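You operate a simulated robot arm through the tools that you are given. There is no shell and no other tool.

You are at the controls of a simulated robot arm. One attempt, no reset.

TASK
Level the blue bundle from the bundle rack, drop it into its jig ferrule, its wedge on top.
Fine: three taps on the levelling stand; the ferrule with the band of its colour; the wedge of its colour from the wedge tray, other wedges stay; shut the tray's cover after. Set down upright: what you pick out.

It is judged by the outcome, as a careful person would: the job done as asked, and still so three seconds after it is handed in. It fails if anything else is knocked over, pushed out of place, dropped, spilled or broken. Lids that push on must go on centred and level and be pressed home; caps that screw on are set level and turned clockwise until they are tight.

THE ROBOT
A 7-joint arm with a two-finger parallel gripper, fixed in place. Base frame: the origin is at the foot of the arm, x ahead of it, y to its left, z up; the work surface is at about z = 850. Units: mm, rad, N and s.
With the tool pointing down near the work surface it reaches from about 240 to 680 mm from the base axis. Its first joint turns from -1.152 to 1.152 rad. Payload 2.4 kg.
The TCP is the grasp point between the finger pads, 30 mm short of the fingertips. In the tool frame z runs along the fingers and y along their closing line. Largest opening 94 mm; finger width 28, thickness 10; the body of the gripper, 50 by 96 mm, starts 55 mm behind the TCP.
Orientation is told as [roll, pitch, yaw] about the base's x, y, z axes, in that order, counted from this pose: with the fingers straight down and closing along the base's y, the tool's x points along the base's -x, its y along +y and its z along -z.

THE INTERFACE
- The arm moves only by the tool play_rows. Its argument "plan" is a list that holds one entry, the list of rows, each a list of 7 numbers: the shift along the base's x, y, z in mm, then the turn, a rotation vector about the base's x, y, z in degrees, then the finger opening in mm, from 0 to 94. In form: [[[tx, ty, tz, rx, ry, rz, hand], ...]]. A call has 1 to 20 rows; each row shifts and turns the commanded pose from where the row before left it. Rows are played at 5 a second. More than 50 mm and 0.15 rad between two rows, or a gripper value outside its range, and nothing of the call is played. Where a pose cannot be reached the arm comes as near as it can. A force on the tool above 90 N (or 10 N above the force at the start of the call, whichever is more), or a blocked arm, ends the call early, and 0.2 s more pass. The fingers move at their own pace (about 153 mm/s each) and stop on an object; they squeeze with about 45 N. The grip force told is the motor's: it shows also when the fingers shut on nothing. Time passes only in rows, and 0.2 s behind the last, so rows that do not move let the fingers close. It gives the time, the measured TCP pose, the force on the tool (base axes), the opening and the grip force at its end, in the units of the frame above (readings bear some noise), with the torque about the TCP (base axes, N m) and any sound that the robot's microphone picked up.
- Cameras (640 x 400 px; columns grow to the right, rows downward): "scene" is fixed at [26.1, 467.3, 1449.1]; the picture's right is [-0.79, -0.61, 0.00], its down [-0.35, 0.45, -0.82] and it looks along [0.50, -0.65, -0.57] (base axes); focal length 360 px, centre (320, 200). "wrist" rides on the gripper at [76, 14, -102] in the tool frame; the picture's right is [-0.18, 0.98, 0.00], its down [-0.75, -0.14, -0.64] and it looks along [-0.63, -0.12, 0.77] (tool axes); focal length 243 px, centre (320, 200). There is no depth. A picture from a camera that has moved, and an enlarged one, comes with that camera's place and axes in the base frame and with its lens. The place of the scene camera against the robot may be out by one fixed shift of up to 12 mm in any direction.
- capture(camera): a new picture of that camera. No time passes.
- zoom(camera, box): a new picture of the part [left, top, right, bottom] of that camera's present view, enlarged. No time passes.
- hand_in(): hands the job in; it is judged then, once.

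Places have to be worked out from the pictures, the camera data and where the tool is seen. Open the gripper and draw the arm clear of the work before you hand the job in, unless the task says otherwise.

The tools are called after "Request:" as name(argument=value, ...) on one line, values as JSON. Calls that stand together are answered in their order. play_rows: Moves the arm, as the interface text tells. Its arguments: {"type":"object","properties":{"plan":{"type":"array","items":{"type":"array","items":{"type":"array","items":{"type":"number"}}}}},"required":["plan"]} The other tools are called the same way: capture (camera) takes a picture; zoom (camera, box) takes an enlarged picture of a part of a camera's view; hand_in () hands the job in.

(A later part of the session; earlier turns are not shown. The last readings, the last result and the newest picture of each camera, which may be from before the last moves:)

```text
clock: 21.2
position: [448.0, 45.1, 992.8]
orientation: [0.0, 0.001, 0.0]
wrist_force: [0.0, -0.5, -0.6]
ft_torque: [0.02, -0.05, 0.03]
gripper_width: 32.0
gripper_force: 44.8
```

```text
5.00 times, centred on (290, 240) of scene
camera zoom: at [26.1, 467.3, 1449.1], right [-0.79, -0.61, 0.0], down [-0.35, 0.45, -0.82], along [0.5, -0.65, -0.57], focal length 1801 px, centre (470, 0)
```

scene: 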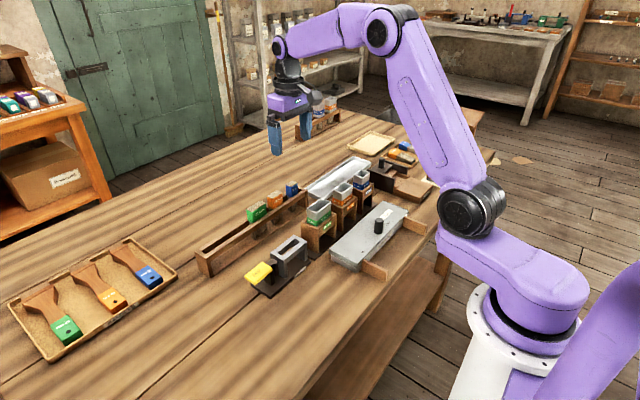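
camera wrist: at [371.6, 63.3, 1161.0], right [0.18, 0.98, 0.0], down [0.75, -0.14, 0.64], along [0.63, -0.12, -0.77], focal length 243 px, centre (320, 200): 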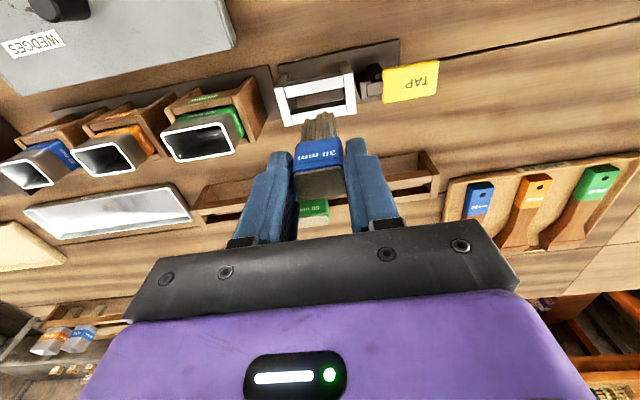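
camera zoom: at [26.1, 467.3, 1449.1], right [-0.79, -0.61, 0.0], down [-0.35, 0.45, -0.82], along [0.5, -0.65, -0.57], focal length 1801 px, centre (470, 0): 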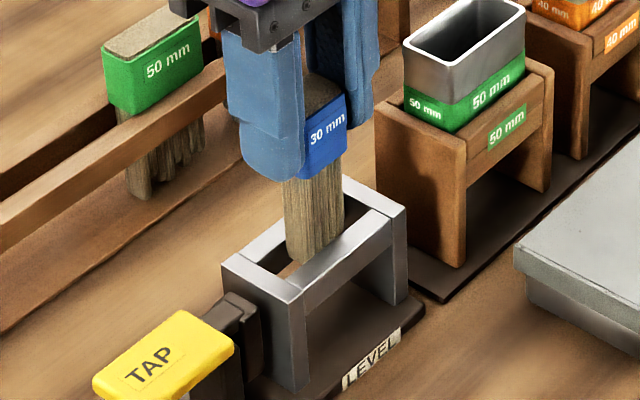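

Tips are inside the slot with no contact force; slot spans x≈441–458 and tool is at 449.0. I continue down 36 mm with a +0.4 mm x correction.

Request:
play_rows(plan=[[[0.4, 0, -8, 0, 0, 0, 10], [0, 0, -8, 0, 0, 0, 10], [0, 0, -8, 0, 0, 0, 10], [0, 0, -7, 0, 0, 0, 10], [0, 0, -5, 0, 0, 0, 10], [0, 0, 0, 0, 0, 0, 10]]])

Request:
zoom(camera="wrist", box=[240, 60, 420, 200])

Request:
zoom(camera="scene", box=[240, 200, 340, 280])

```text
clock: 22.6
position: [449.1, 43.5, 956.4]
orientation: [0.001, 0.0, 0.002]
wrist_force: [-0.6, -0.6, -0.2]
ft_torque: [-0.03, 0.0, 0.0]
gripper_width: 32.1
gripper_force: 45.0
```

```text
2.86 times, centred on (330, 130) of wrist
camera zoom: at [374.0, 58.5, 1058.8], right [0.18, 0.98, 0.0], down [0.75, -0.14, 0.64], along [0.63, -0.12, -0.77], focal length 693 px, centre (291, 400)
```

zoom: 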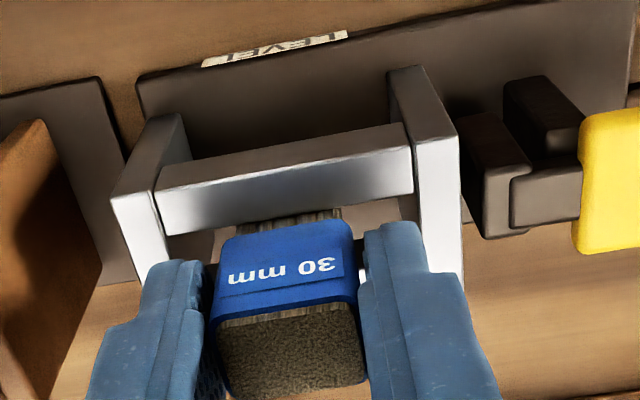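

```text
5.00 times, centred on (290, 240) of scene
camera zoom: at [26.1, 467.3, 1449.1], right [-0.79, -0.61, 0.0], down [-0.35, 0.45, -0.82], along [0.5, -0.65, -0.57], focal length 1801 px, centre (470, 0)
```

zoom: 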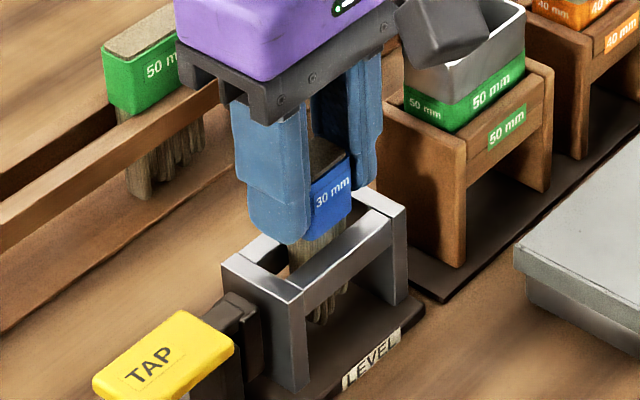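

Still no force; band bottom is ~8 mm above the frame top. I lower in small steps and watch for contact force.

Request:
play_rows(plan=[[[-0.5, 0, -2, 0, 0, 0, 10], [0, 0, -2, 0, 0, 0, 10], [0, 0, -2, 0, 0, 0, 10], [0, 0, 0, 0, 0, 0, 10]]])

Request:
zoom(camera="wrist", box=[240, 60, 420, 200])

Request:
zoom(camera="scene", box=[260, 215, 320, 265])

```text
clock: 23.6
position: [450.1, 45.4, 949.9]
orientation: [0.001, 0.0, 0.003]
wrist_force: [0.5, 0.1, -0.7]
ft_torque: [0.0, 0.02, 0.01]
gripper_width: 32.1
gripper_force: 45.1
```

```text
2.86 times, centred on (330, 130) of wrist
camera zoom: at [373.6, 59.3, 1052.3], right [0.18, 0.98, 0.0], down [0.75, -0.14, 0.64], along [0.63, -0.12, -0.77], focal length 693 px, centre (291, 400)
```

zoom: 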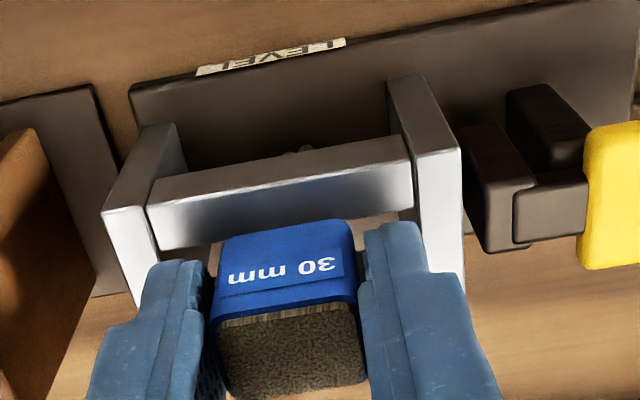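

```text
8.00 times, centred on (290, 240) of scene
camera zoom: at [26.1, 467.3, 1449.1], right [-0.79, -0.61, 0.0], down [-0.35, 0.45, -0.82], along [0.5, -0.65, -0.57], focal length 2882 px, centre (560, -120)
```

zoom: 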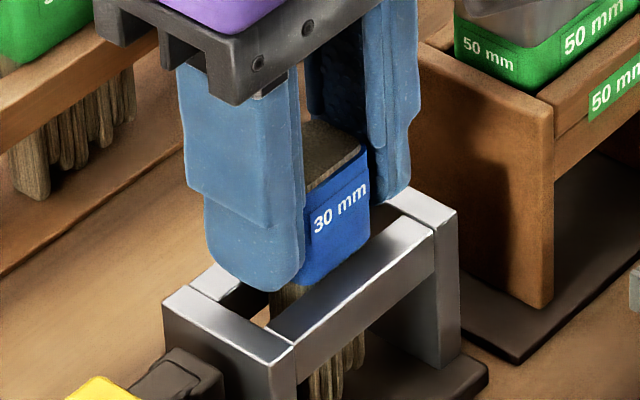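

Band bottom is ≈ 2 mm above the frame. I continue with 1 mm steps until contact shows.

Request:
play_rows(plan=[[[0, 0, -1, 0, 0, 0, 10], [0, 0, -1, 0, 0, 0, 10], [0, 0, -1, 0, 0, 0, 10], [0, 0, 0, 0, 0, 0, 10]]])

Request:
zoom(camera="wrist", box=[240, 60, 420, 200])

Request:
zoom(camera="scene", box=[260, 215, 320, 265])

```text
clock: 24.6
position: [450.0, 45.3, 949.9]
orientation: [0.0, 0.0, 0.002]
wrist_force: [-5.6, 0.7, 27.2]
ft_torque: [0.01, 0.47, 0.0]
gripper_width: 32.1
gripper_force: 44.5
```

```text
2.86 times, centred on (330, 130) of wrist
camera zoom: at [373.7, 59.5, 1050.9], right [0.18, 0.98, 0.0], down [0.75, -0.14, 0.64], along [0.63, -0.12, -0.77], focal length 693 px, centre (291, 400)
```

zoom: 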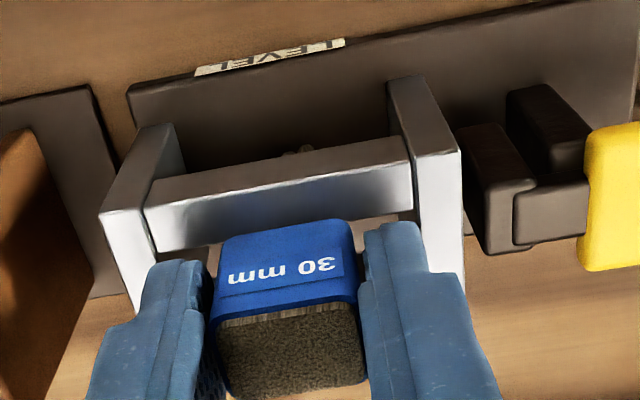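

```text
8.00 times, centred on (290, 240) of scene
camera zoom: at [25.6, 467.2, 1449.1], right [-0.79, -0.61, 0.0], down [-0.35, 0.45, -0.82], along [0.51, -0.65, -0.57], focal length 2882 px, centre (560, -120)
```

zoom: 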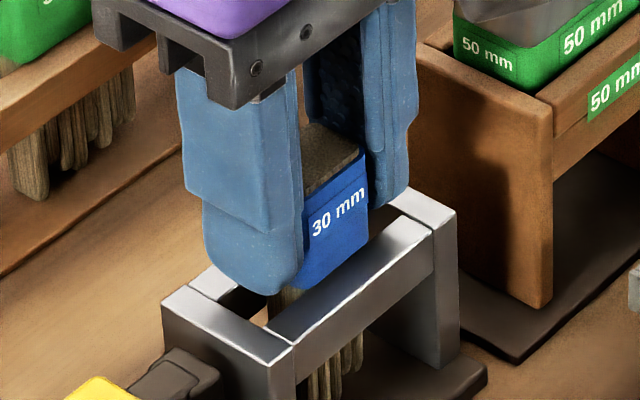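

Contact at TCP z ≈ 949 with +27 N: the band is resting on the frame. I back off ~1 mm to relieve the load, then open the fingers.

Request:
play_rows(plan=[[[0, 0, 1.2, 0, 0, 0, 10], [0, 0, 0, 0, 0, 0, 10]]])

Request:
capture(camera="wrist")

```text
clock: 25.2
position: [449.1, 44.4, 949.1]
orientation: [-0.001, 0.0, 0.0]
wrist_force: [0.8, 1.3, 6.1]
ft_torque: [0.08, -0.07, 0.02]
gripper_width: 31.8
gripper_force: 45.3
```

```text
taken
camera wrist: at [374.0, 59.5, 1051.1], right [0.18, 0.98, 0.0], down [0.75, -0.14, 0.64], along [0.63, -0.12, -0.77], focal length 243 px, centre (320, 200)
```

wrist: 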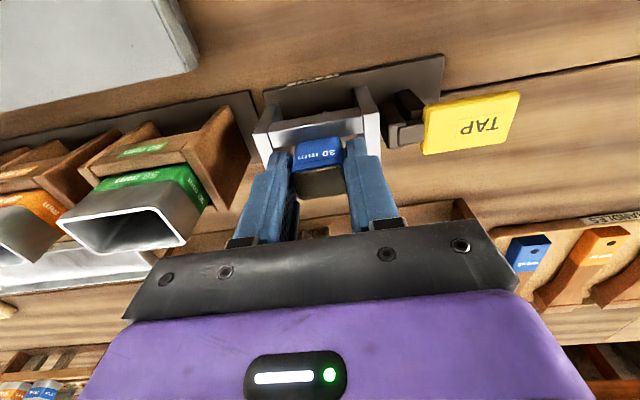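

Load is down to 6 N. I open the fingers to 46 mm and check that the bundle stays seated.

Request:
play_rows(plan=[[[0, 0, 0, 0, 0, 0, 34], [0, 0, 0, 0, 0, 0, 40], [0, 0, 0, 0, 0, 0, 48], [0, 0, 0, 0, 0, 0, 48]]])

Request:
zoom(camera="wrist", box=[240, 60, 420, 200])

Request:
zoom(camera="scene", box=[260, 215, 320, 265])

```text
clock: 26.2
position: [450.4, 46.6, 949.4]
orientation: [-0.001, -0.001, 0.0]
wrist_force: [-0.7, 0.7, 0.1]
ft_torque: [0.01, 0.0, -0.04]
gripper_width: 48.3
gripper_force: 0.1
```

```text
2.86 times, centred on (330, 130) of wrist
camera zoom: at [373.9, 59.4, 1051.4], right [0.18, 0.98, 0.0], down [0.75, -0.14, 0.64], along [0.63, -0.12, -0.77], focal length 693 px, centre (291, 400)
```

zoom: 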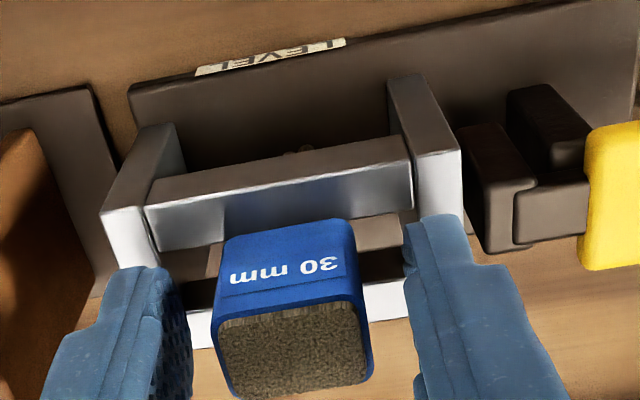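

```text
8.00 times, centred on (290, 240) of scene
camera zoom: at [26.1, 467.3, 1449.1], right [-0.79, -0.61, 0.0], down [-0.35, 0.45, -0.82], along [0.5, -0.65, -0.57], focal length 2882 px, centre (560, -120)
```

zoom: 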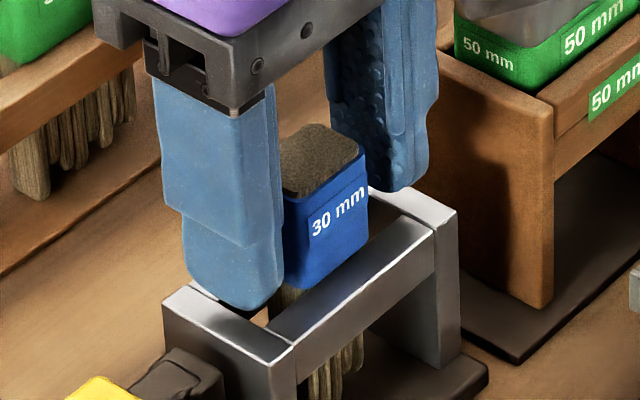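

Bundle stands seated and upright in the frame. The TAP pad is at about x 435–466, y 111–164, top z ≈ 908; I raise straight up, move over it and close the fingers.

Request:
play_rows(plan=[[[0, 0, 15, 0, 0, 0, 48], [0, 0, 25, 0, 0, 0, 48], [0, 0, 25, 0, 0, 0, 48], [0, 32, 0, 0, 0, 0, 20], [0, 32, 0, 0, 0, 0, 0], [0, 32, 0, 0, 0, 0, 0], [0, 0, 0, 0, 0, 0, 0], [0, 0, 0, 0, 0, 0, 0]]])

Request:
capture(camera="wrist")

Request:
zoom(camera="scene", box=[230, 200, 330, 290])

```text
clock: 28.0
position: [449.9, 139.9, 1014.9]
orientation: [-0.001, 0.0, 0.001]
wrist_force: [0.4, 0.8, -0.3]
ft_torque: [0.02, -0.03, 0.01]
gripper_width: 0.0
gripper_force: 33.1
```

```text
taken
camera wrist: at [374.7, 155.2, 1116.7], right [0.18, 0.98, 0.0], down [0.75, -0.14, 0.64], along [0.63, -0.12, -0.77], focal length 243 px, centre (320, 200)
```

wrist: 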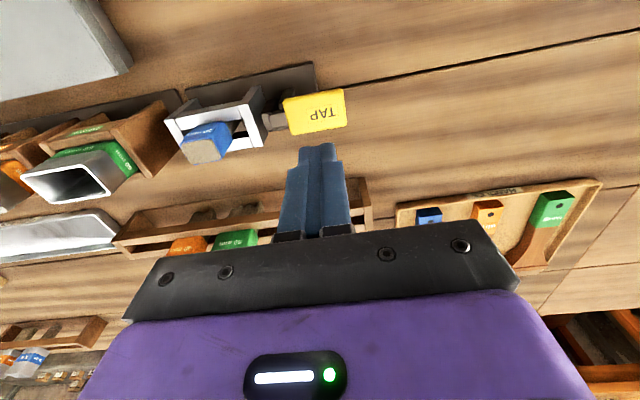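

```text
4.44 times, centred on (280, 245) of scene
camera zoom: at [26.1, 467.3, 1449.1], right [-0.79, -0.61, 0.0], down [-0.35, 0.45, -0.82], along [0.5, -0.65, -0.57], focal length 1601 px, centre (498, 0)
```

zoom: 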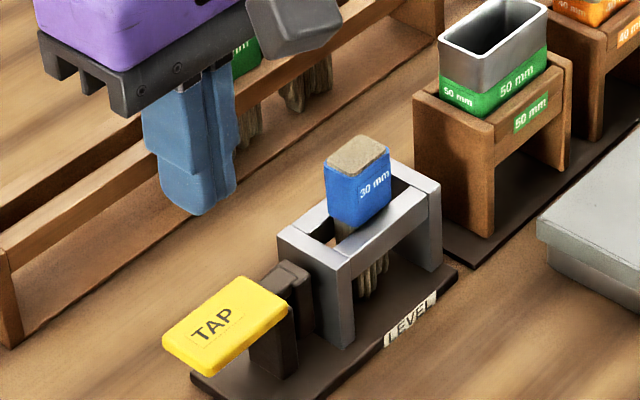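

The fingers are closed above the pad at (450.7, 141.2). I zoom at the bundle in the stand and the pad to verify both before pressing.

Request:
zoom(camera="wrist", box=[150, 50, 360, 180])

Request:
zoom(camera="scene", box=[285, 220, 335, 275])

```text
3.05 times, centred on (255, 115) of wrist
camera zoom: at [374.7, 155.2, 1116.7], right [0.18, 0.98, 0.0], down [0.75, -0.14, 0.64], along [0.63, -0.12, -0.77], focal length 739 px, centre (518, 459)
```

zoom: 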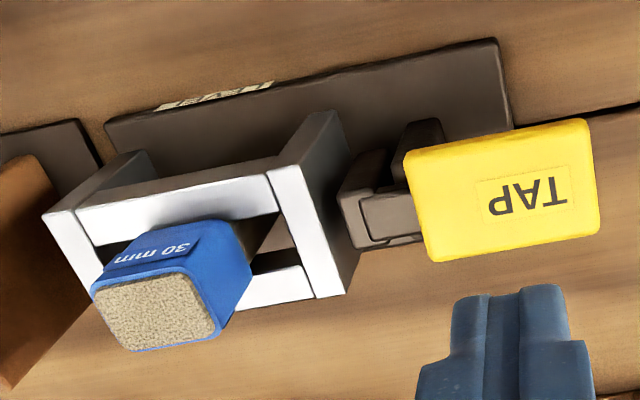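

```text
7.27 times, centred on (310, 248) of scene
camera zoom: at [26.1, 467.3, 1449.1], right [-0.79, -0.61, 0.0], down [-0.35, 0.45, -0.82], along [0.5, -0.65, -0.57], focal length 2620 px, centre (393, -146)
```

zoom: 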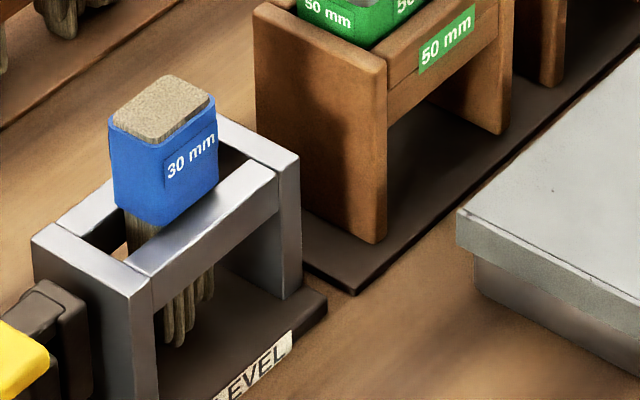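

The bundle is upright; pad centre (449.4, 137.7). I descend 66 mm to hover the closed fingertips ~10 mm above the pad.

Request:
play_rows(plan=[[[0, 0, -25, 0, 0, 0, 0], [0, 0, -25, 0, 0, 0, 0], [0, 0, -16, 0, 0, 0, 0], [0, 0, 0, 0, 0, 0, 0]]])

Request:
zoom(camera="wrist", box=[150, 50, 400, 210])

Request:
zoom(camera="scene", box=[230, 210, 320, 290])

```text
clock: 29.0
position: [448.3, 140.7, 947.2]
orientation: [0.0, 0.001, 0.001]
wrist_force: [0.2, 1.0, -0.1]
ft_torque: [0.02, 0.02, -0.02]
gripper_width: 0.2
gripper_force: 32.8
```

```text
2.50 times, centred on (275, 130) of wrist
camera zoom: at [372.8, 154.9, 1049.3], right [0.18, 0.98, 0.0], down [0.75, -0.14, 0.64], along [0.63, -0.12, -0.77], focal length 606 px, centre (432, 375)
```

zoom: 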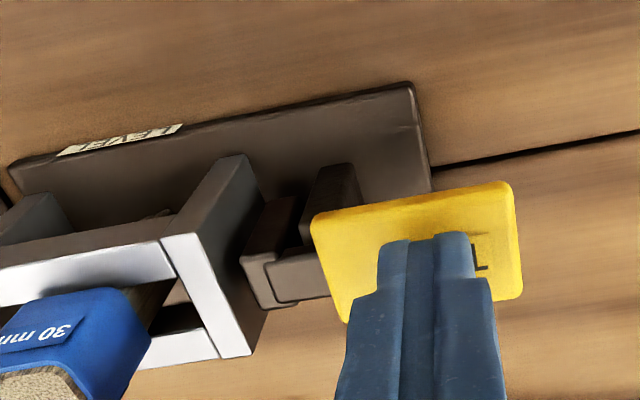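

```text
5.00 times, centred on (275, 250) of scene
camera zoom: at [26.1, 467.3, 1449.1], right [-0.79, -0.61, 0.0], down [-0.35, 0.45, -0.82], along [0.5, -0.65, -0.57], focal length 1801 px, centre (545, -50)
```

zoom: 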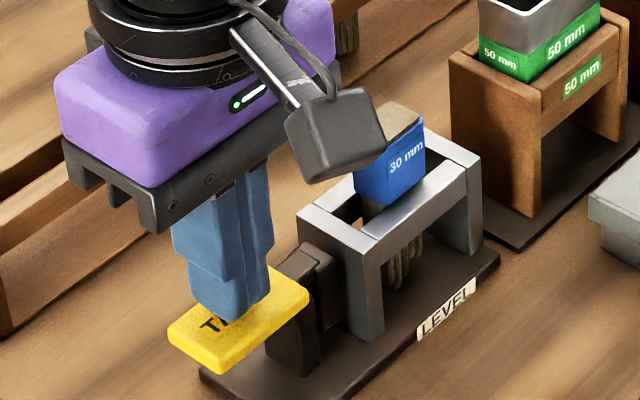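

Tips are ≈ 9 mm above the pad. I press down slowly to find contact and listen for the tap.

Request:
play_rows(plan=[[[0, 0, -5, 0, 0, 0, 0], [0, 0, -3, 0, 0, 0, 0], [0, 0, -2, 0, 0, 0, 0], [0, 0, -2, 0, 0, 0, 0]]])

Request:
zoom(camera="scene", box=[230, 210, 320, 290])

```text
clock: 30.0
position: [447.7, 140.7, 937.1]
orientation: [-0.001, 0.001, 0.002]
wrist_force: [-1.9, 2.5, 2.9]
ft_torque: [0.05, 0.09, -0.02]
gripper_width: 0.0
gripper_force: 33.2
heard: click
```

```text
5.00 times, centred on (275, 250) of scene
camera zoom: at [26.0, 467.3, 1449.1], right [-0.79, -0.61, 0.0], down [-0.35, 0.45, -0.82], along [0.5, -0.65, -0.57], focal length 1801 px, centre (545, -50)
```

zoom: 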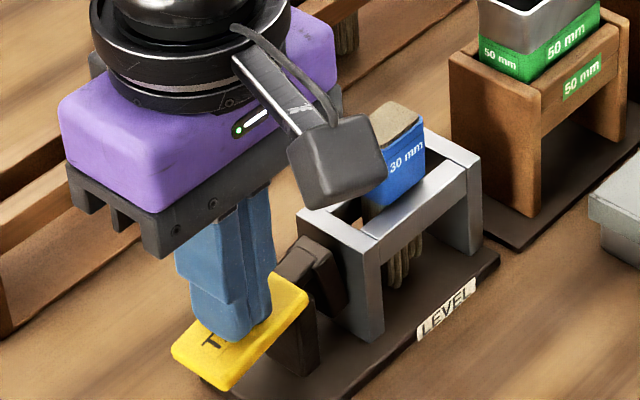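

A click was heard and the pad tilted down: tap one. I raise to let the lever return.

Request:
play_rows(plan=[[[0, 0, 5, 0, 0, 0, 0], [0, 0, 7, 0, 0, 0, 0], [0, 0, 2, 0, 0, 0, 0], [0, 0, 0, 0, 0, 0, 0]]])

Request:
zoom(camera="scene", box=[230, 210, 320, 290])

Request:
zoom(camera="wrist", box=[150, 50, 400, 210])

```text
clock: 31.0
position: [447.6, 139.8, 951.3]
orientation: [0.0, 0.0, 0.0]
wrist_force: [0.3, -0.9, 0.1]
ft_torque: [-0.04, 0.01, 0.01]
gripper_width: 0.0
gripper_force: 33.2
```

```text
5.00 times, centred on (275, 250) of scene
camera zoom: at [26.1, 467.3, 1449.1], right [-0.79, -0.61, 0.0], down [-0.35, 0.45, -0.82], along [0.5, -0.65, -0.57], focal length 1801 px, centre (545, -50)
```

zoom: 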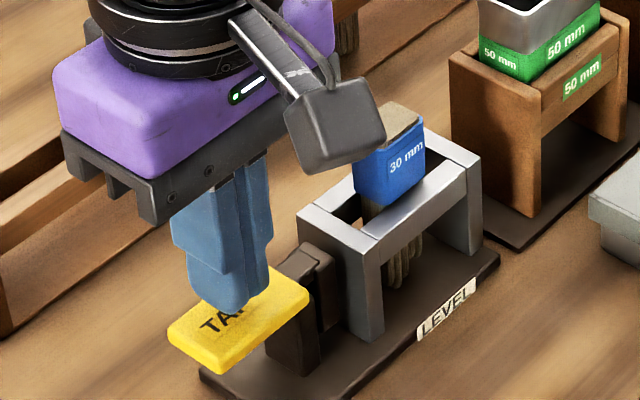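

```text
2.50 times, centred on (275, 130) of wrist
camera zoom: at [373.1, 154.5, 1052.8], right [0.18, 0.98, 0.0], down [0.75, -0.14, 0.64], along [0.63, -0.12, -0.77], focal length 606 px, centre (432, 375)
```

zoom: 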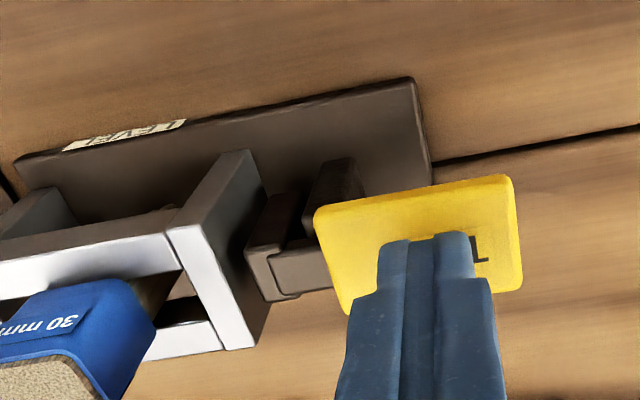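

The pad returned to rest and the bundle is still in place. Second tap: same press, then release.

Request:
play_rows(plan=[[[0, 0, -6, 0, 0, 0, 0], [0, 0, -4, 0, 0, 0, 0], [0, 0, -2, 0, 0, 0, 0], [0, 0, -2, 0, 0, 0, 0]]])

```text
clock: 32.0
position: [449.1, 140.6, 936.8]
orientation: [-0.001, -0.002, 0.002]
wrist_force: [1.1, 4.0, 2.6]
ft_torque: [0.08, 0.0, -0.07]
gripper_width: 0.1
gripper_force: 33.2
heard: click
```

Second click heard at the same depth. I release the lever again and check it returns.

Request:
play_rows(plan=[[[0, 0, 5, 0, 0, 0, 0], [0, 0, 7, 0, 0, 0, 0], [0, 0, 2, 0, 0, 0, 0], [0, 0, 0, 0, 0, 0, 0]]])

Request:
zoom(camera="scene", box=[230, 210, 320, 290])

```text
clock: 33.0
position: [449.5, 141.9, 951.5]
orientation: [-0.002, 0.0, 0.002]
wrist_force: [0.3, 0.2, -0.3]
ft_torque: [0.03, 0.03, 0.03]
gripper_width: 0.0
gripper_force: 32.9
```

```text
5.00 times, centred on (275, 250) of scene
camera zoom: at [26.1, 467.3, 1449.1], right [-0.79, -0.61, 0.0], down [-0.35, 0.45, -0.82], along [0.5, -0.65, -0.57], focal length 1801 px, centre (545, -50)
```

zoom: 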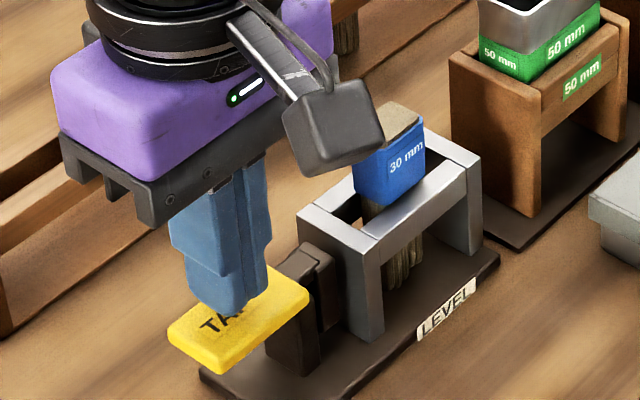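

The bristles look more even and the lever is back up. Third tap now.

Request:
play_rows(plan=[[[0, 0, -6, 0, 0, 0, 0], [0, 0, -4, 0, 0, 0, 0], [0, 0, -2, 0, 0, 0, 0], [0, 0, -2, 0, 0, 0, 0]]])

```text
clock: 34.0
position: [448.8, 141.8, 936.4]
orientation: [-0.002, -0.001, 0.001]
wrist_force: [0.7, 3.9, 3.1]
ft_torque: [0.08, 0.0, -0.02]
gripper_width: 0.0
gripper_force: 32.8
heard: click
```

Third click heard. I release and rise well clear, then look at the bundle.

Request:
play_rows(plan=[[[0, 0, 5, 0, 0, 0, 0], [0, 0, 10, 0, 0, 0, 0], [0, 0, 25, 0, 0, 0, 0], [0, 0, 30, 0, 0, 0, 0], [0, 0, 10, 0, 0, 0, 0], [0, 0, 0, 0, 0, 0, 0]]])

Request:
zoom(camera="scene", box=[240, 205, 330, 285])

Request:
zoom(camera="wrist", box=[150, 50, 360, 180])

```text
clock: 35.4
position: [449.3, 139.7, 1017.1]
orientation: [-0.001, -0.001, -0.001]
wrist_force: [0.6, -0.4, 0.8]
ft_torque: [0.0, 0.01, 0.01]
gripper_width: 0.0
gripper_force: 32.6
```

```text
5.00 times, centred on (285, 245) of scene
camera zoom: at [26.1, 467.3, 1449.1], right [-0.79, -0.61, 0.0], down [-0.35, 0.45, -0.82], along [0.5, -0.65, -0.57], focal length 1801 px, centre (495, -25)
```

zoom: 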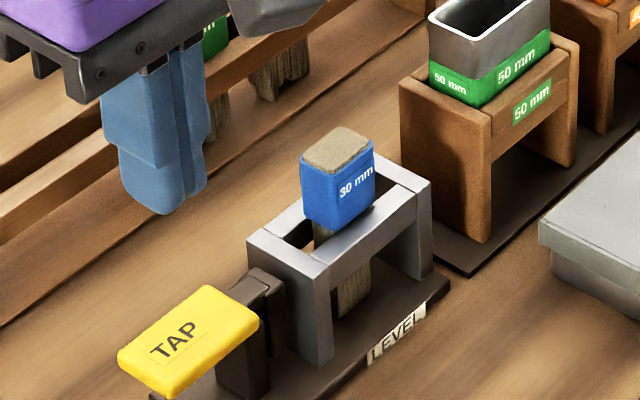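

```text
3.05 times, centred on (255, 115) of wrist
camera zoom: at [372.6, 153.9, 1118.3], right [0.18, 0.98, 0.0], down [0.75, -0.14, 0.64], along [0.63, -0.12, -0.77], focal length 739 px, centre (518, 459)
```

zoom: 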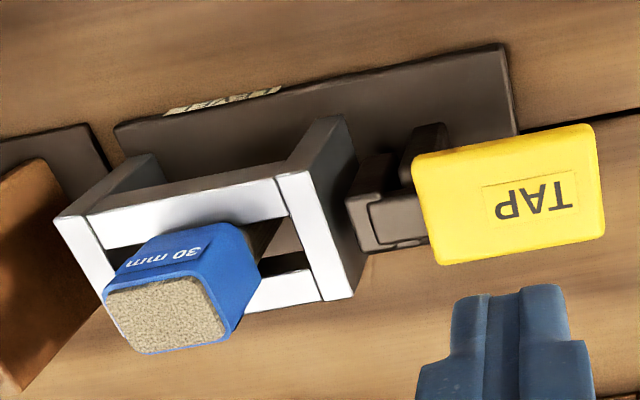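

Three taps done: the bristle ends are now flush. I go back above the bundle with fingers opened to 48 mm and check alignment.

Request:
play_rows(plan=[[[0.3, -32, 0, 0, 0, 0, 48], [0.3, -32, 0, 0, 0, 0, 48], [0.2, -30.4, 0, 0, 0, 0, 48], [0, 0, 0, 0, 0, 0, 48], [0, 0, 0, 0, 0, 0, 48]]])

Request:
zoom(camera="wrist", box=[240, 60, 420, 200])

```text
clock: 36.6
position: [449.0, 45.8, 1015.6]
orientation: [0.0, 0.0, 0.002]
wrist_force: [0.3, 0.2, 0.4]
ft_torque: [0.01, 0.02, 0.0]
gripper_width: 47.9
gripper_force: 0.0
```

```text
2.86 times, centred on (330, 130) of wrist
camera zoom: at [372.8, 59.1, 1118.1], right [0.18, 0.98, 0.0], down [0.75, -0.14, 0.64], along [0.63, -0.12, -0.77], focal length 693 px, centre (291, 400)
```

zoom: 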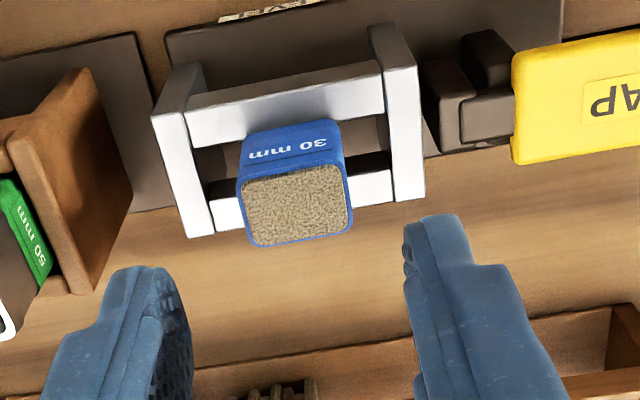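

Bundle centre at ≈ (450.0, 46.4); tool (448.8, 45.1, 1016). I correct (+1.2, +1.3) while descending 45 mm, then re-check.

Request:
play_rows(plan=[[[1.2, 1.3, -15, 0, 0, 0, 48], [0, 0, -15, 0, 0, 0, 48], [0, 0, -15, 0, 0, 0, 48], [0, 0, 0, 0, 0, 0, 48]]])

Request:
zoom(camera="wrist", box=[240, 60, 420, 200])

```text
clock: 37.6
position: [450.6, 48.1, 971.4]
orientation: [-0.001, -0.002, 0.0]
wrist_force: [0.3, 0.2, 0.0]
ft_torque: [-0.01, 0.0, -0.02]
gripper_width: 48.2
gripper_force: 0.1
```

```text
2.86 times, centred on (330, 130) of wrist
camera zoom: at [374.7, 61.4, 1072.9], right [0.18, 0.98, 0.0], down [0.75, -0.14, 0.64], along [0.63, -0.12, -0.77], focal length 693 px, centre (291, 400)
```

zoom: 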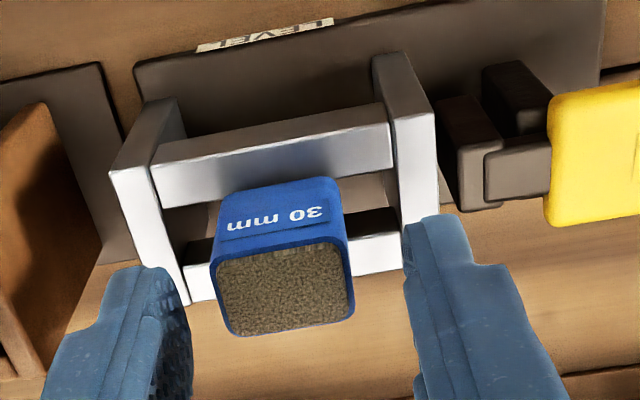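

Bundle at (450.0, 46.1); tool at (450.7, 47.4, 970.9). I correct (-0.7, -1.3) and descend 21 mm to grasp height.

Request:
play_rows(plan=[[[-0.7, -1.3, -7, 0, 0, 0, 48], [0, 0, -7, 0, 0, 0, 48], [0, 0, -7, 0, 0, 0, 48], [0, 0, 0, 0, 0, 0, 48]]])

Request:
zoom(camera="wrist", box=[240, 60, 420, 200])

Request:
zoom(camera="scene", box=[260, 215, 320, 265])

```text
clock: 38.6
position: [451.0, 45.1, 950.3]
orientation: [-0.001, 0.001, 0.0]
wrist_force: [-0.4, 0.0, 0.2]
ft_torque: [-0.01, 0.0, 0.02]
gripper_width: 47.8
gripper_force: 0.1
```

```text
2.86 times, centred on (330, 130) of wrist
camera zoom: at [374.9, 59.9, 1051.6], right [0.18, 0.98, 0.0], down [0.75, -0.14, 0.64], along [0.63, -0.12, -0.77], focal length 693 px, centre (291, 400)
```

zoom: 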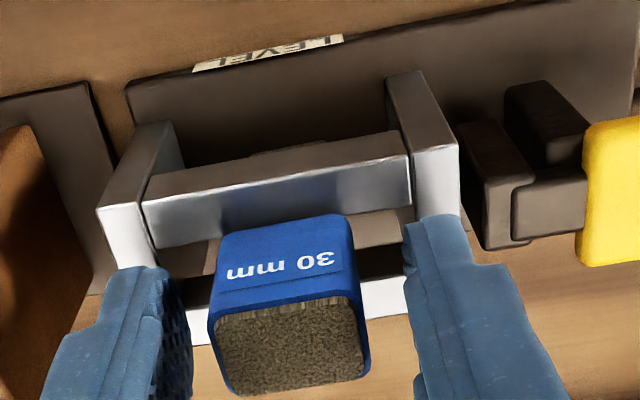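

```text
8.00 times, centred on (290, 240) of scene
camera zoom: at [26.1, 467.3, 1449.1], right [-0.79, -0.61, 0.0], down [-0.35, 0.45, -0.82], along [0.5, -0.65, -0.57], focal length 2882 px, centre (560, -120)
```

zoom: 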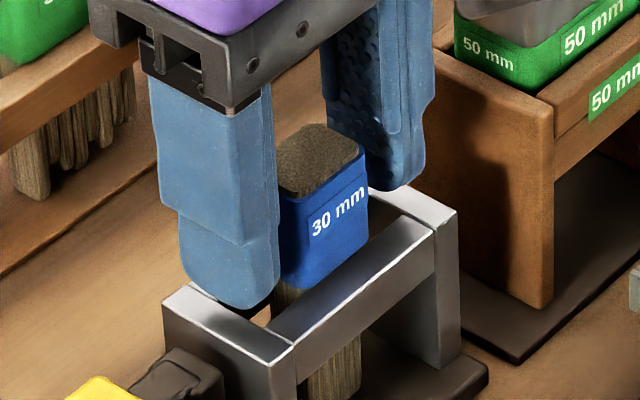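

The fingers straddle the bundle evenly at z ≈ 949.6. I close and lift straight up.

Request:
play_rows(plan=[[[0, 0, 0, 0, 0, 0, 38], [0, 0, 0, 0, 0, 0, 20], [0, 0, 0, 0, 0, 0, 10], [0, 0, 0, 0, 0, 0, 10], [0, 0, 6, 0, 0, 0, 10], [0, 0, 14, 0, 0, 0, 10], [0, 0, 25, 0, 0, 0, 10], [0, 0, 35, 0, 0, 0, 10], [0, 0, 30, 0, 0, 0, 10], [0, 0, 0, 0, 0, 0, 10]]])

Request:
zoom(camera="wrist", box=[240, 60, 420, 200])

Request:
zoom(camera="scene", box=[240, 170, 340, 280])

```text
clock: 40.8
position: [449.6, 45.9, 1062.0]
orientation: [0.001, 0.0, 0.0]
wrist_force: [-0.8, -0.2, -0.3]
ft_torque: [0.02, 0.0, -0.05]
gripper_width: 31.3
gripper_force: 45.4
```

```text
2.86 times, centred on (330, 130) of wrist
camera zoom: at [373.7, 60.1, 1164.1], right [0.18, 0.98, 0.0], down [0.75, -0.14, 0.64], along [0.63, -0.12, -0.77], focal length 693 px, centre (291, 400)
```

zoom: 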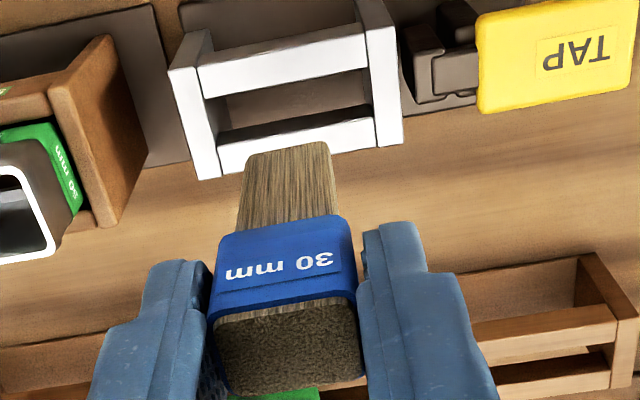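

```text
3.64 times, centred on (290, 225) of scene
camera zoom: at [26.1, 467.3, 1449.1], right [-0.79, -0.61, 0.0], down [-0.35, 0.45, -0.82], along [0.5, -0.65, -0.57], focal length 1310 px, centre (429, 109)
```

zoom: 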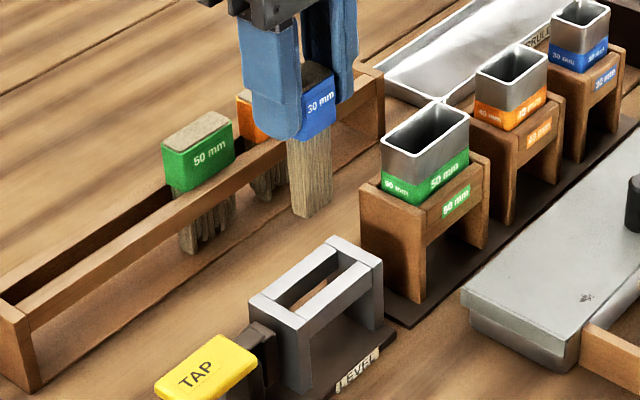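

Bundle gripped (31 mm), bristles flush, bottom ≈ 86 mm below the TCP. I raise to z≈1090 and carry it over to the blue ferrule at (450, -244).

Request:
play_rows(plan=[[[0, 0, 28, 0, 0, 0, 10], [0, -40, 0, 0, 0, 0, 10], [0, -45, 0, 0, 0, 0, 10], [0, -45, 0, 0, 0, 0, 10], [0, -45, 0, 0, 0, 0, 10], [0, -45, 0, 0, 0, 0, 10], [0, -40, 0, 0, 0, 0, 10], [0, -30, 0, 0, 0, 0, 10], [0, 0, 0, 0, 0, 0, 10], [0, 0, 0, 0, 0, 0, 10]]])

Request:
capture(camera="wrist")

Request:
zoom(camera="wrist", box=[240, 60, 420, 200])

Request:
zoom(camera="scene", box=[310, 110, 430, 220])

```text
clock: 43.0
position: [450.7, -246.2, 1087.3]
orientation: [0.0, 0.0, -0.001]
wrist_force: [-0.7, -0.8, -0.3]
ft_torque: [-0.03, -0.01, -0.02]
gripper_width: 31.4
gripper_force: 45.1
```

```text
taken
camera wrist: at [375.8, -231.3, 1189.6], right [0.18, 0.98, 0.0], down [0.75, -0.14, 0.64], along [0.63, -0.12, -0.77], focal length 243 px, centre (320, 200)
```

wrist: 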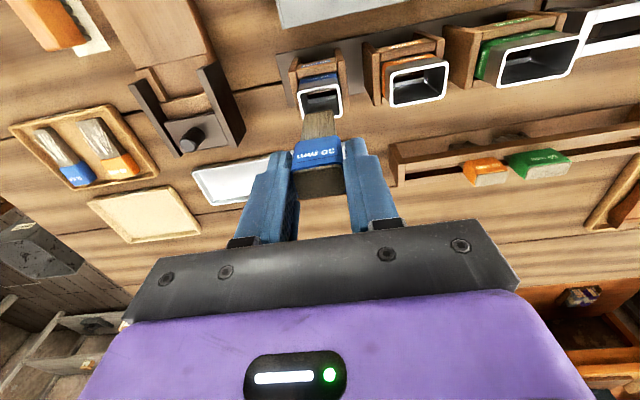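

```text
2.86 times, centred on (330, 130) of wrist
camera zoom: at [375.8, -231.3, 1189.6], right [0.18, 0.98, 0.0], down [0.75, -0.14, 0.64], along [0.63, -0.12, -0.77], focal length 693 px, centre (291, 400)
```

zoom: 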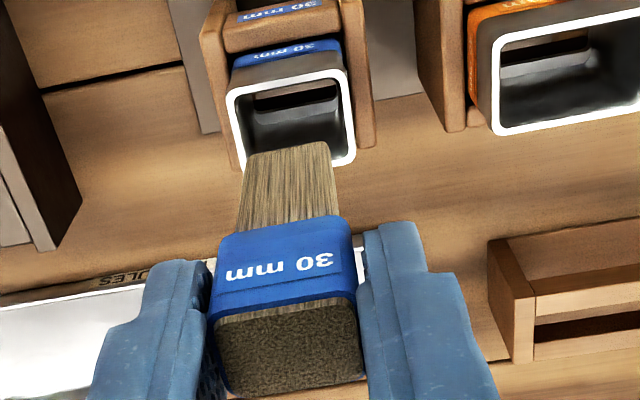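

```text
3.64 times, centred on (370, 165) of scene
camera zoom: at [26.1, 467.3, 1449.1], right [-0.79, -0.61, 0.0], down [-0.35, 0.45, -0.82], along [0.5, -0.65, -0.57], focal length 1310 px, centre (138, 327)
```

zoom: 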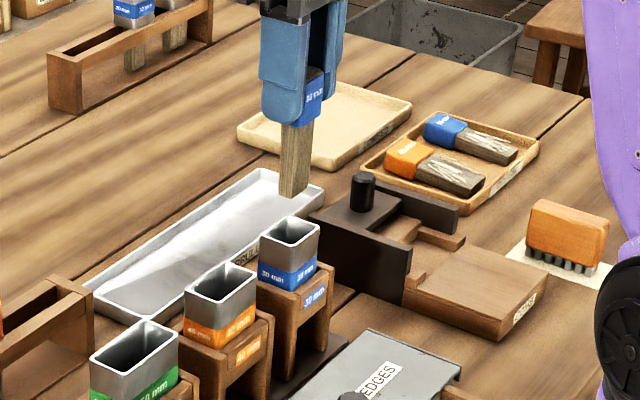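

Ferrule centre confirmed ≈ (450.0, -244.0); tool is at (451.8, -245.3, 1087.6). I correct (-1.8, +1.3) and lower to just above the rim.

Request:
play_rows(plan=[[[-1.8, 1.3, -8, 0, 0, 0, 10], [0, 0, -8, 0, 0, 0, 10], [0, 0, -8, 0, 0, 0, 10], [0, 0, 0, 0, 0, 0, 10]]])

Request:
zoom(camera="wrist", box=[260, 70, 380, 170])

Request:
zoom(camera="scene", box=[350, 130, 420, 200])

```text
clock: 44.0
position: [449.1, -242.6, 1063.7]
orientation: [0.001, -0.001, 0.001]
wrist_force: [-0.6, 0.6, 0.6]
ft_torque: [-0.04, 0.01, 0.01]
gripper_width: 31.4
gripper_force: 45.1
```

```text
4.00 times, centred on (320, 120) of wrist
camera zoom: at [373.8, -228.8, 1165.9], right [0.18, 0.98, 0.0], down [0.75, -0.14, 0.64], along [0.63, -0.12, -0.77], focal length 970 px, centre (320, 520)
```

zoom: 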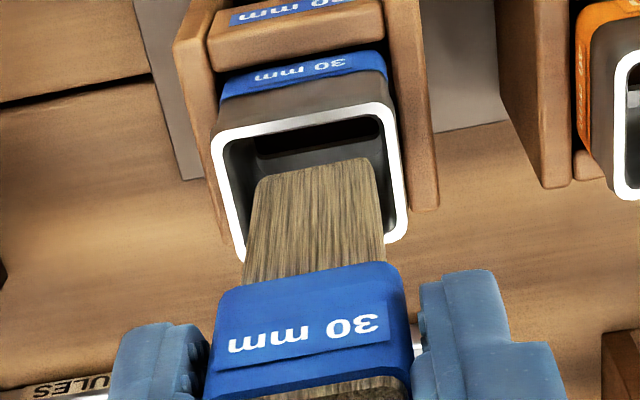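

```text
5.71 times, centred on (385, 165) of scene
camera zoom: at [26.1, 467.3, 1449.1], right [-0.79, -0.61, 0.0], down [-0.35, 0.45, -0.82], along [0.5, -0.65, -0.57], focal length 2059 px, centre (-51, 400)
```

zoom: 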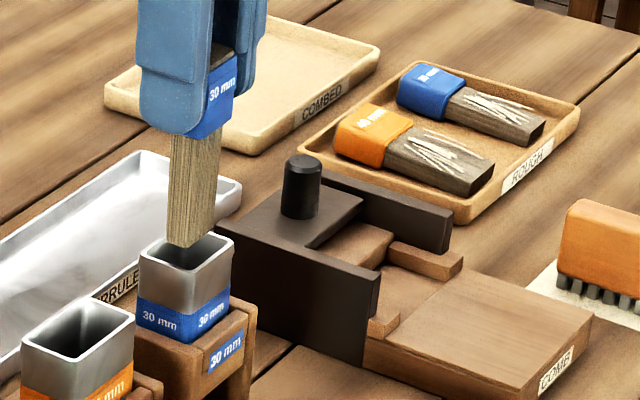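

Tool at (449.8, -242.8, 1063.9), bristle bottom ≈ 14 mm above the rim. I zoom tighter to measure the rim edges accurately.

Request:
zoom(camera="wrist", box=[285, 85, 365, 140])

```text
7.27 times, centred on (325, 112) of wrist
camera zoom: at [373.8, -228.8, 1165.9], right [0.18, 0.98, 0.0], down [0.75, -0.14, 0.64], along [0.63, -0.12, -0.77], focal length 1764 px, centre (284, 836)
```

zoom: 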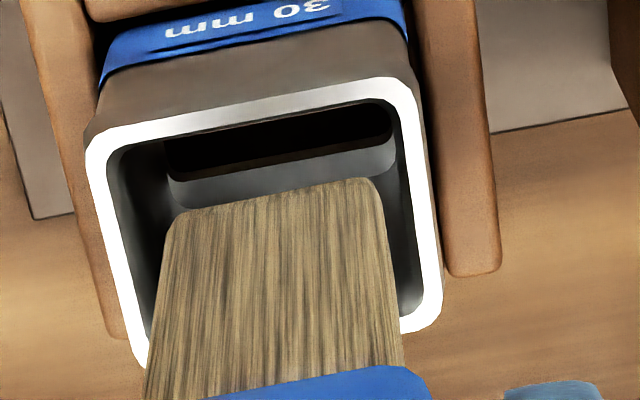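

Ferrule inner opening measured ≈ 24×33 mm centred at (450.3, -244.4); bundle is at (449.8, -242.6). I shift (+0.4, -1.7) and lower 8 mm, then verify.

Request:
play_rows(plan=[[[0.4, -0.9, -4, 0, 0, 0, 10], [0, -0.8, -4, 0, 0, 0, 10], [0, 0, 0, 0, 0, 0, 10]]])

Request:
zoom(camera="wrist", box=[285, 85, 365, 140])

```text
clock: 44.8
position: [449.5, -243.7, 1056.2]
orientation: [0.001, 0.0, 0.0]
wrist_force: [-0.1, 0.2, -0.3]
ft_torque: [-0.01, -0.05, 0.0]
gripper_width: 31.4
gripper_force: 44.9
```

```text
7.27 times, centred on (325, 112) of wrist
camera zoom: at [374.0, -229.9, 1158.1], right [0.18, 0.98, 0.0], down [0.75, -0.14, 0.64], along [0.63, -0.12, -0.77], focal length 1764 px, centre (284, 836)
```

zoom: 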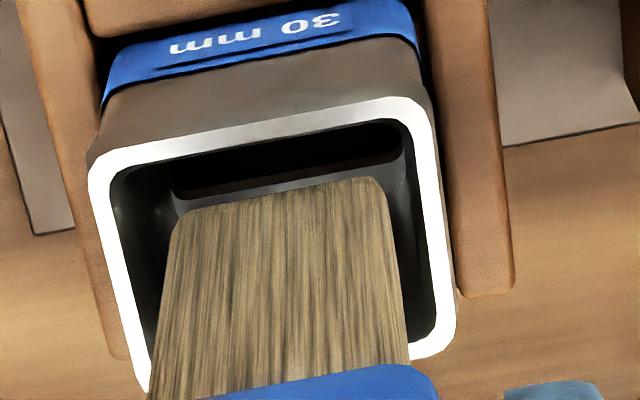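

Now within ~0.5 mm. I lower 26 mm with a small (+0.2, -0.4) trim so the bristles enter the ferrule, watching force.

Request:
play_rows(plan=[[[0.2, -0.4, -5, 0, 0, 0, 10], [0, 0, -7, 0, 0, 0, 10], [0, 0, -7, 0, 0, 0, 10], [0, 0, -7, 0, 0, 0, 10], [0, 0, 0, 0, 0, 0, 10]]])

Request:
zoom(camera="wrist", box=[275, 85, 375, 155])

Request:
zoom(camera="scene", box=[350, 130, 420, 200])

```text
clock: 46.0
position: [448.8, -243.5, 1029.5]
orientation: [0.0, -0.001, -0.002]
wrist_force: [0.6, 0.0, -0.6]
ft_torque: [0.0, 0.04, 0.05]
gripper_width: 31.2
gripper_force: 45.2
```

```text
5.71 times, centred on (325, 120) of wrist
camera zoom: at [373.8, -229.7, 1131.9], right [0.18, 0.98, 0.0], down [0.75, -0.14, 0.64], along [0.63, -0.12, -0.77], focal length 1386 px, centre (291, 657)
```

zoom: 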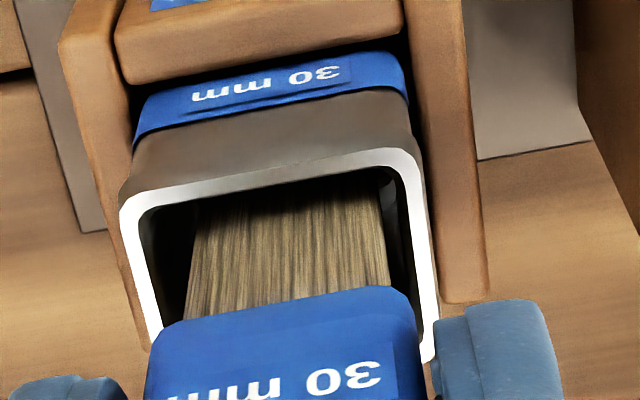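

```text
5.71 times, centred on (385, 165) of scene
camera zoom: at [26.1, 467.3, 1449.1], right [-0.79, -0.61, 0.0], down [-0.35, 0.45, -0.82], along [0.5, -0.65, -0.57], focal length 2059 px, centre (-51, 400)
```

zoom: 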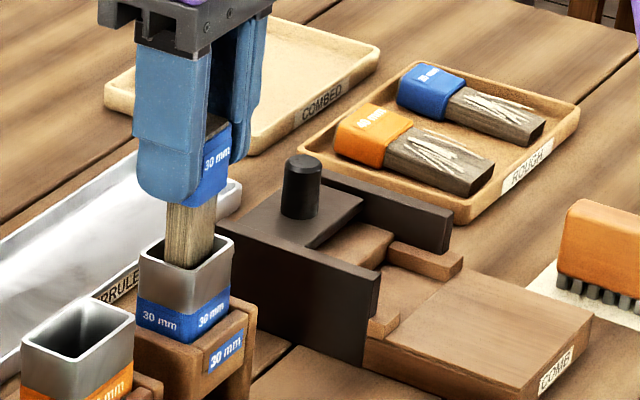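

Bristles are inside the ferrule with no contact. I trim (+0.4, -0.6) and lower 21 mm to bring the band just above the rim.

Request:
play_rows(plan=[[[0.4, -0.6, -6, 0, 0, 0, 10], [0, 0, -5, 0, 0, 0, 10], [0, 0, -5, 0, 0, 0, 10], [0, 0, -5, 0, 0, 0, 10], [0, 0, 0, 0, 0, 0, 10]]])

Request:
zoom(camera="wrist", box=[275, 100, 375, 170])

Request:
zoom(camera="scene", box=[350, 150, 400, 200])

```text
clock: 47.2
position: [450.2, -244.8, 1009.8]
orientation: [0.001, -0.001, 0.0]
wrist_force: [-0.3, -0.1, -1.6]
ft_torque: [0.02, -0.01, -0.02]
gripper_width: 31.6
gripper_force: 45.1
```

```text
5.71 times, centred on (325, 135) of wrist
camera zoom: at [374.2, -230.8, 1111.6], right [0.18, 0.98, 0.0], down [0.75, -0.14, 0.64], along [0.63, -0.12, -0.77], focal length 1386 px, centre (291, 571)
```

zoom: 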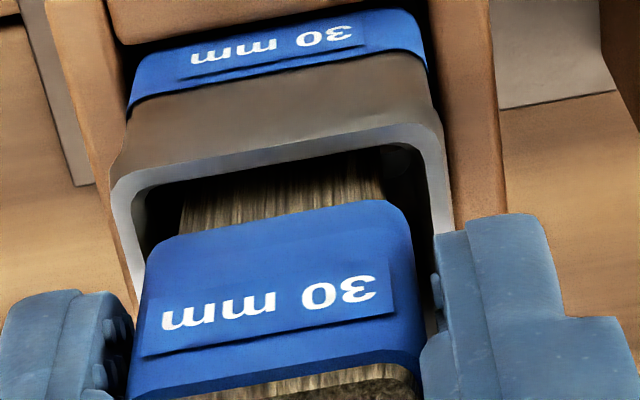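

```text
8.00 times, centred on (375, 175) of scene
camera zoom: at [26.1, 467.3, 1449.1], right [-0.79, -0.61, 0.0], down [-0.35, 0.45, -0.82], along [0.5, -0.65, -0.57], focal length 2882 px, centre (-120, 400)
```

zoom: 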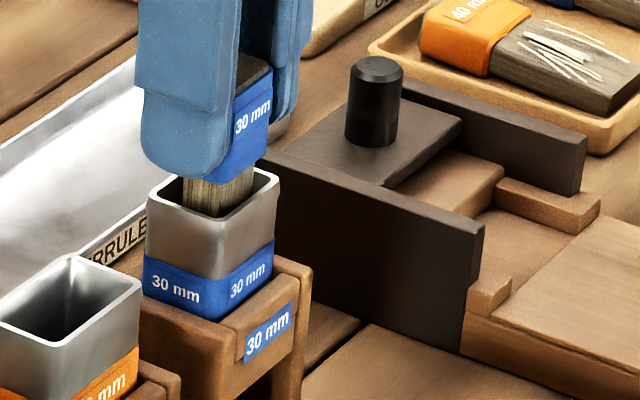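

Band spans y -258.5…-230.1 vs ferrule inner -261.2…-227.8, so it is centred. I lower 11 mm more so the band starts inside with fingertips ~4 mm above the rim.

Request:
play_rows(plan=[[[0.1, 0.2, -3, 0, 0, 0, 10], [0, 0, -3, 0, 0, 0, 10], [0, 0, -3, 0, 0, 0, 10], [0, 0, -2, 0, 0, 0, 10], [0, 0, 0, 0, 0, 0, 10]]])

Request:
zoom(camera="wrist", box=[275, 100, 375, 170])

Request:
zoom(camera="scene", box=[350, 150, 400, 200])

```text
clock: 48.4
position: [450.4, -244.6, 998.9]
orientation: [0.0, 0.001, 0.0]
wrist_force: [0.5, 1.1, 0.1]
ft_torque: [-0.02, 0.03, -0.02]
gripper_width: 31.3
gripper_force: 44.9
```

```text
5.71 times, centred on (325, 135) of wrist
camera zoom: at [374.3, -230.1, 1100.0], right [0.18, 0.98, 0.0], down [0.75, -0.14, 0.64], along [0.63, -0.12, -0.77], focal length 1386 px, centre (291, 571)
```

zoom: 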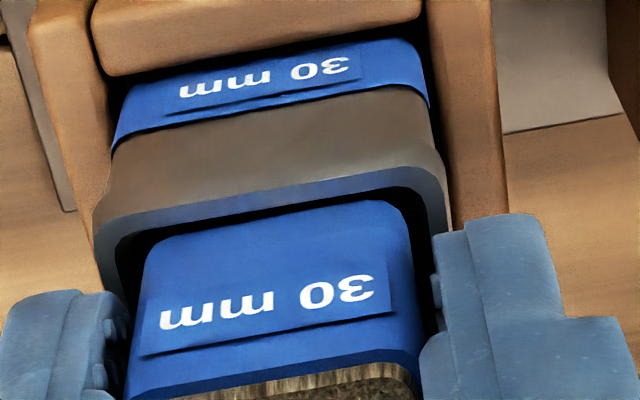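

```text
8.00 times, centred on (375, 175) of scene
camera zoom: at [26.1, 467.3, 1449.1], right [-0.79, -0.61, 0.0], down [-0.35, 0.45, -0.82], along [0.5, -0.65, -0.57], focal length 2882 px, centre (-120, 400)
```

zoom: 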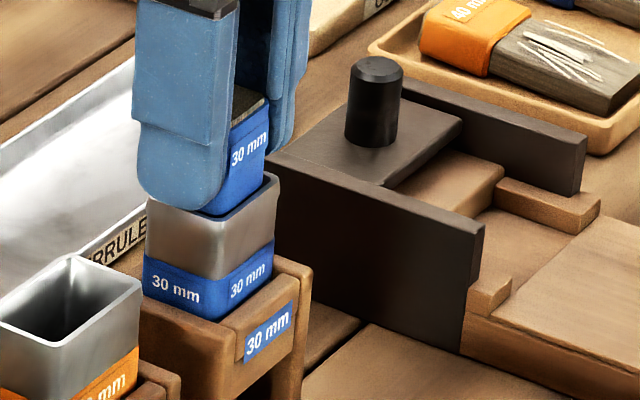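

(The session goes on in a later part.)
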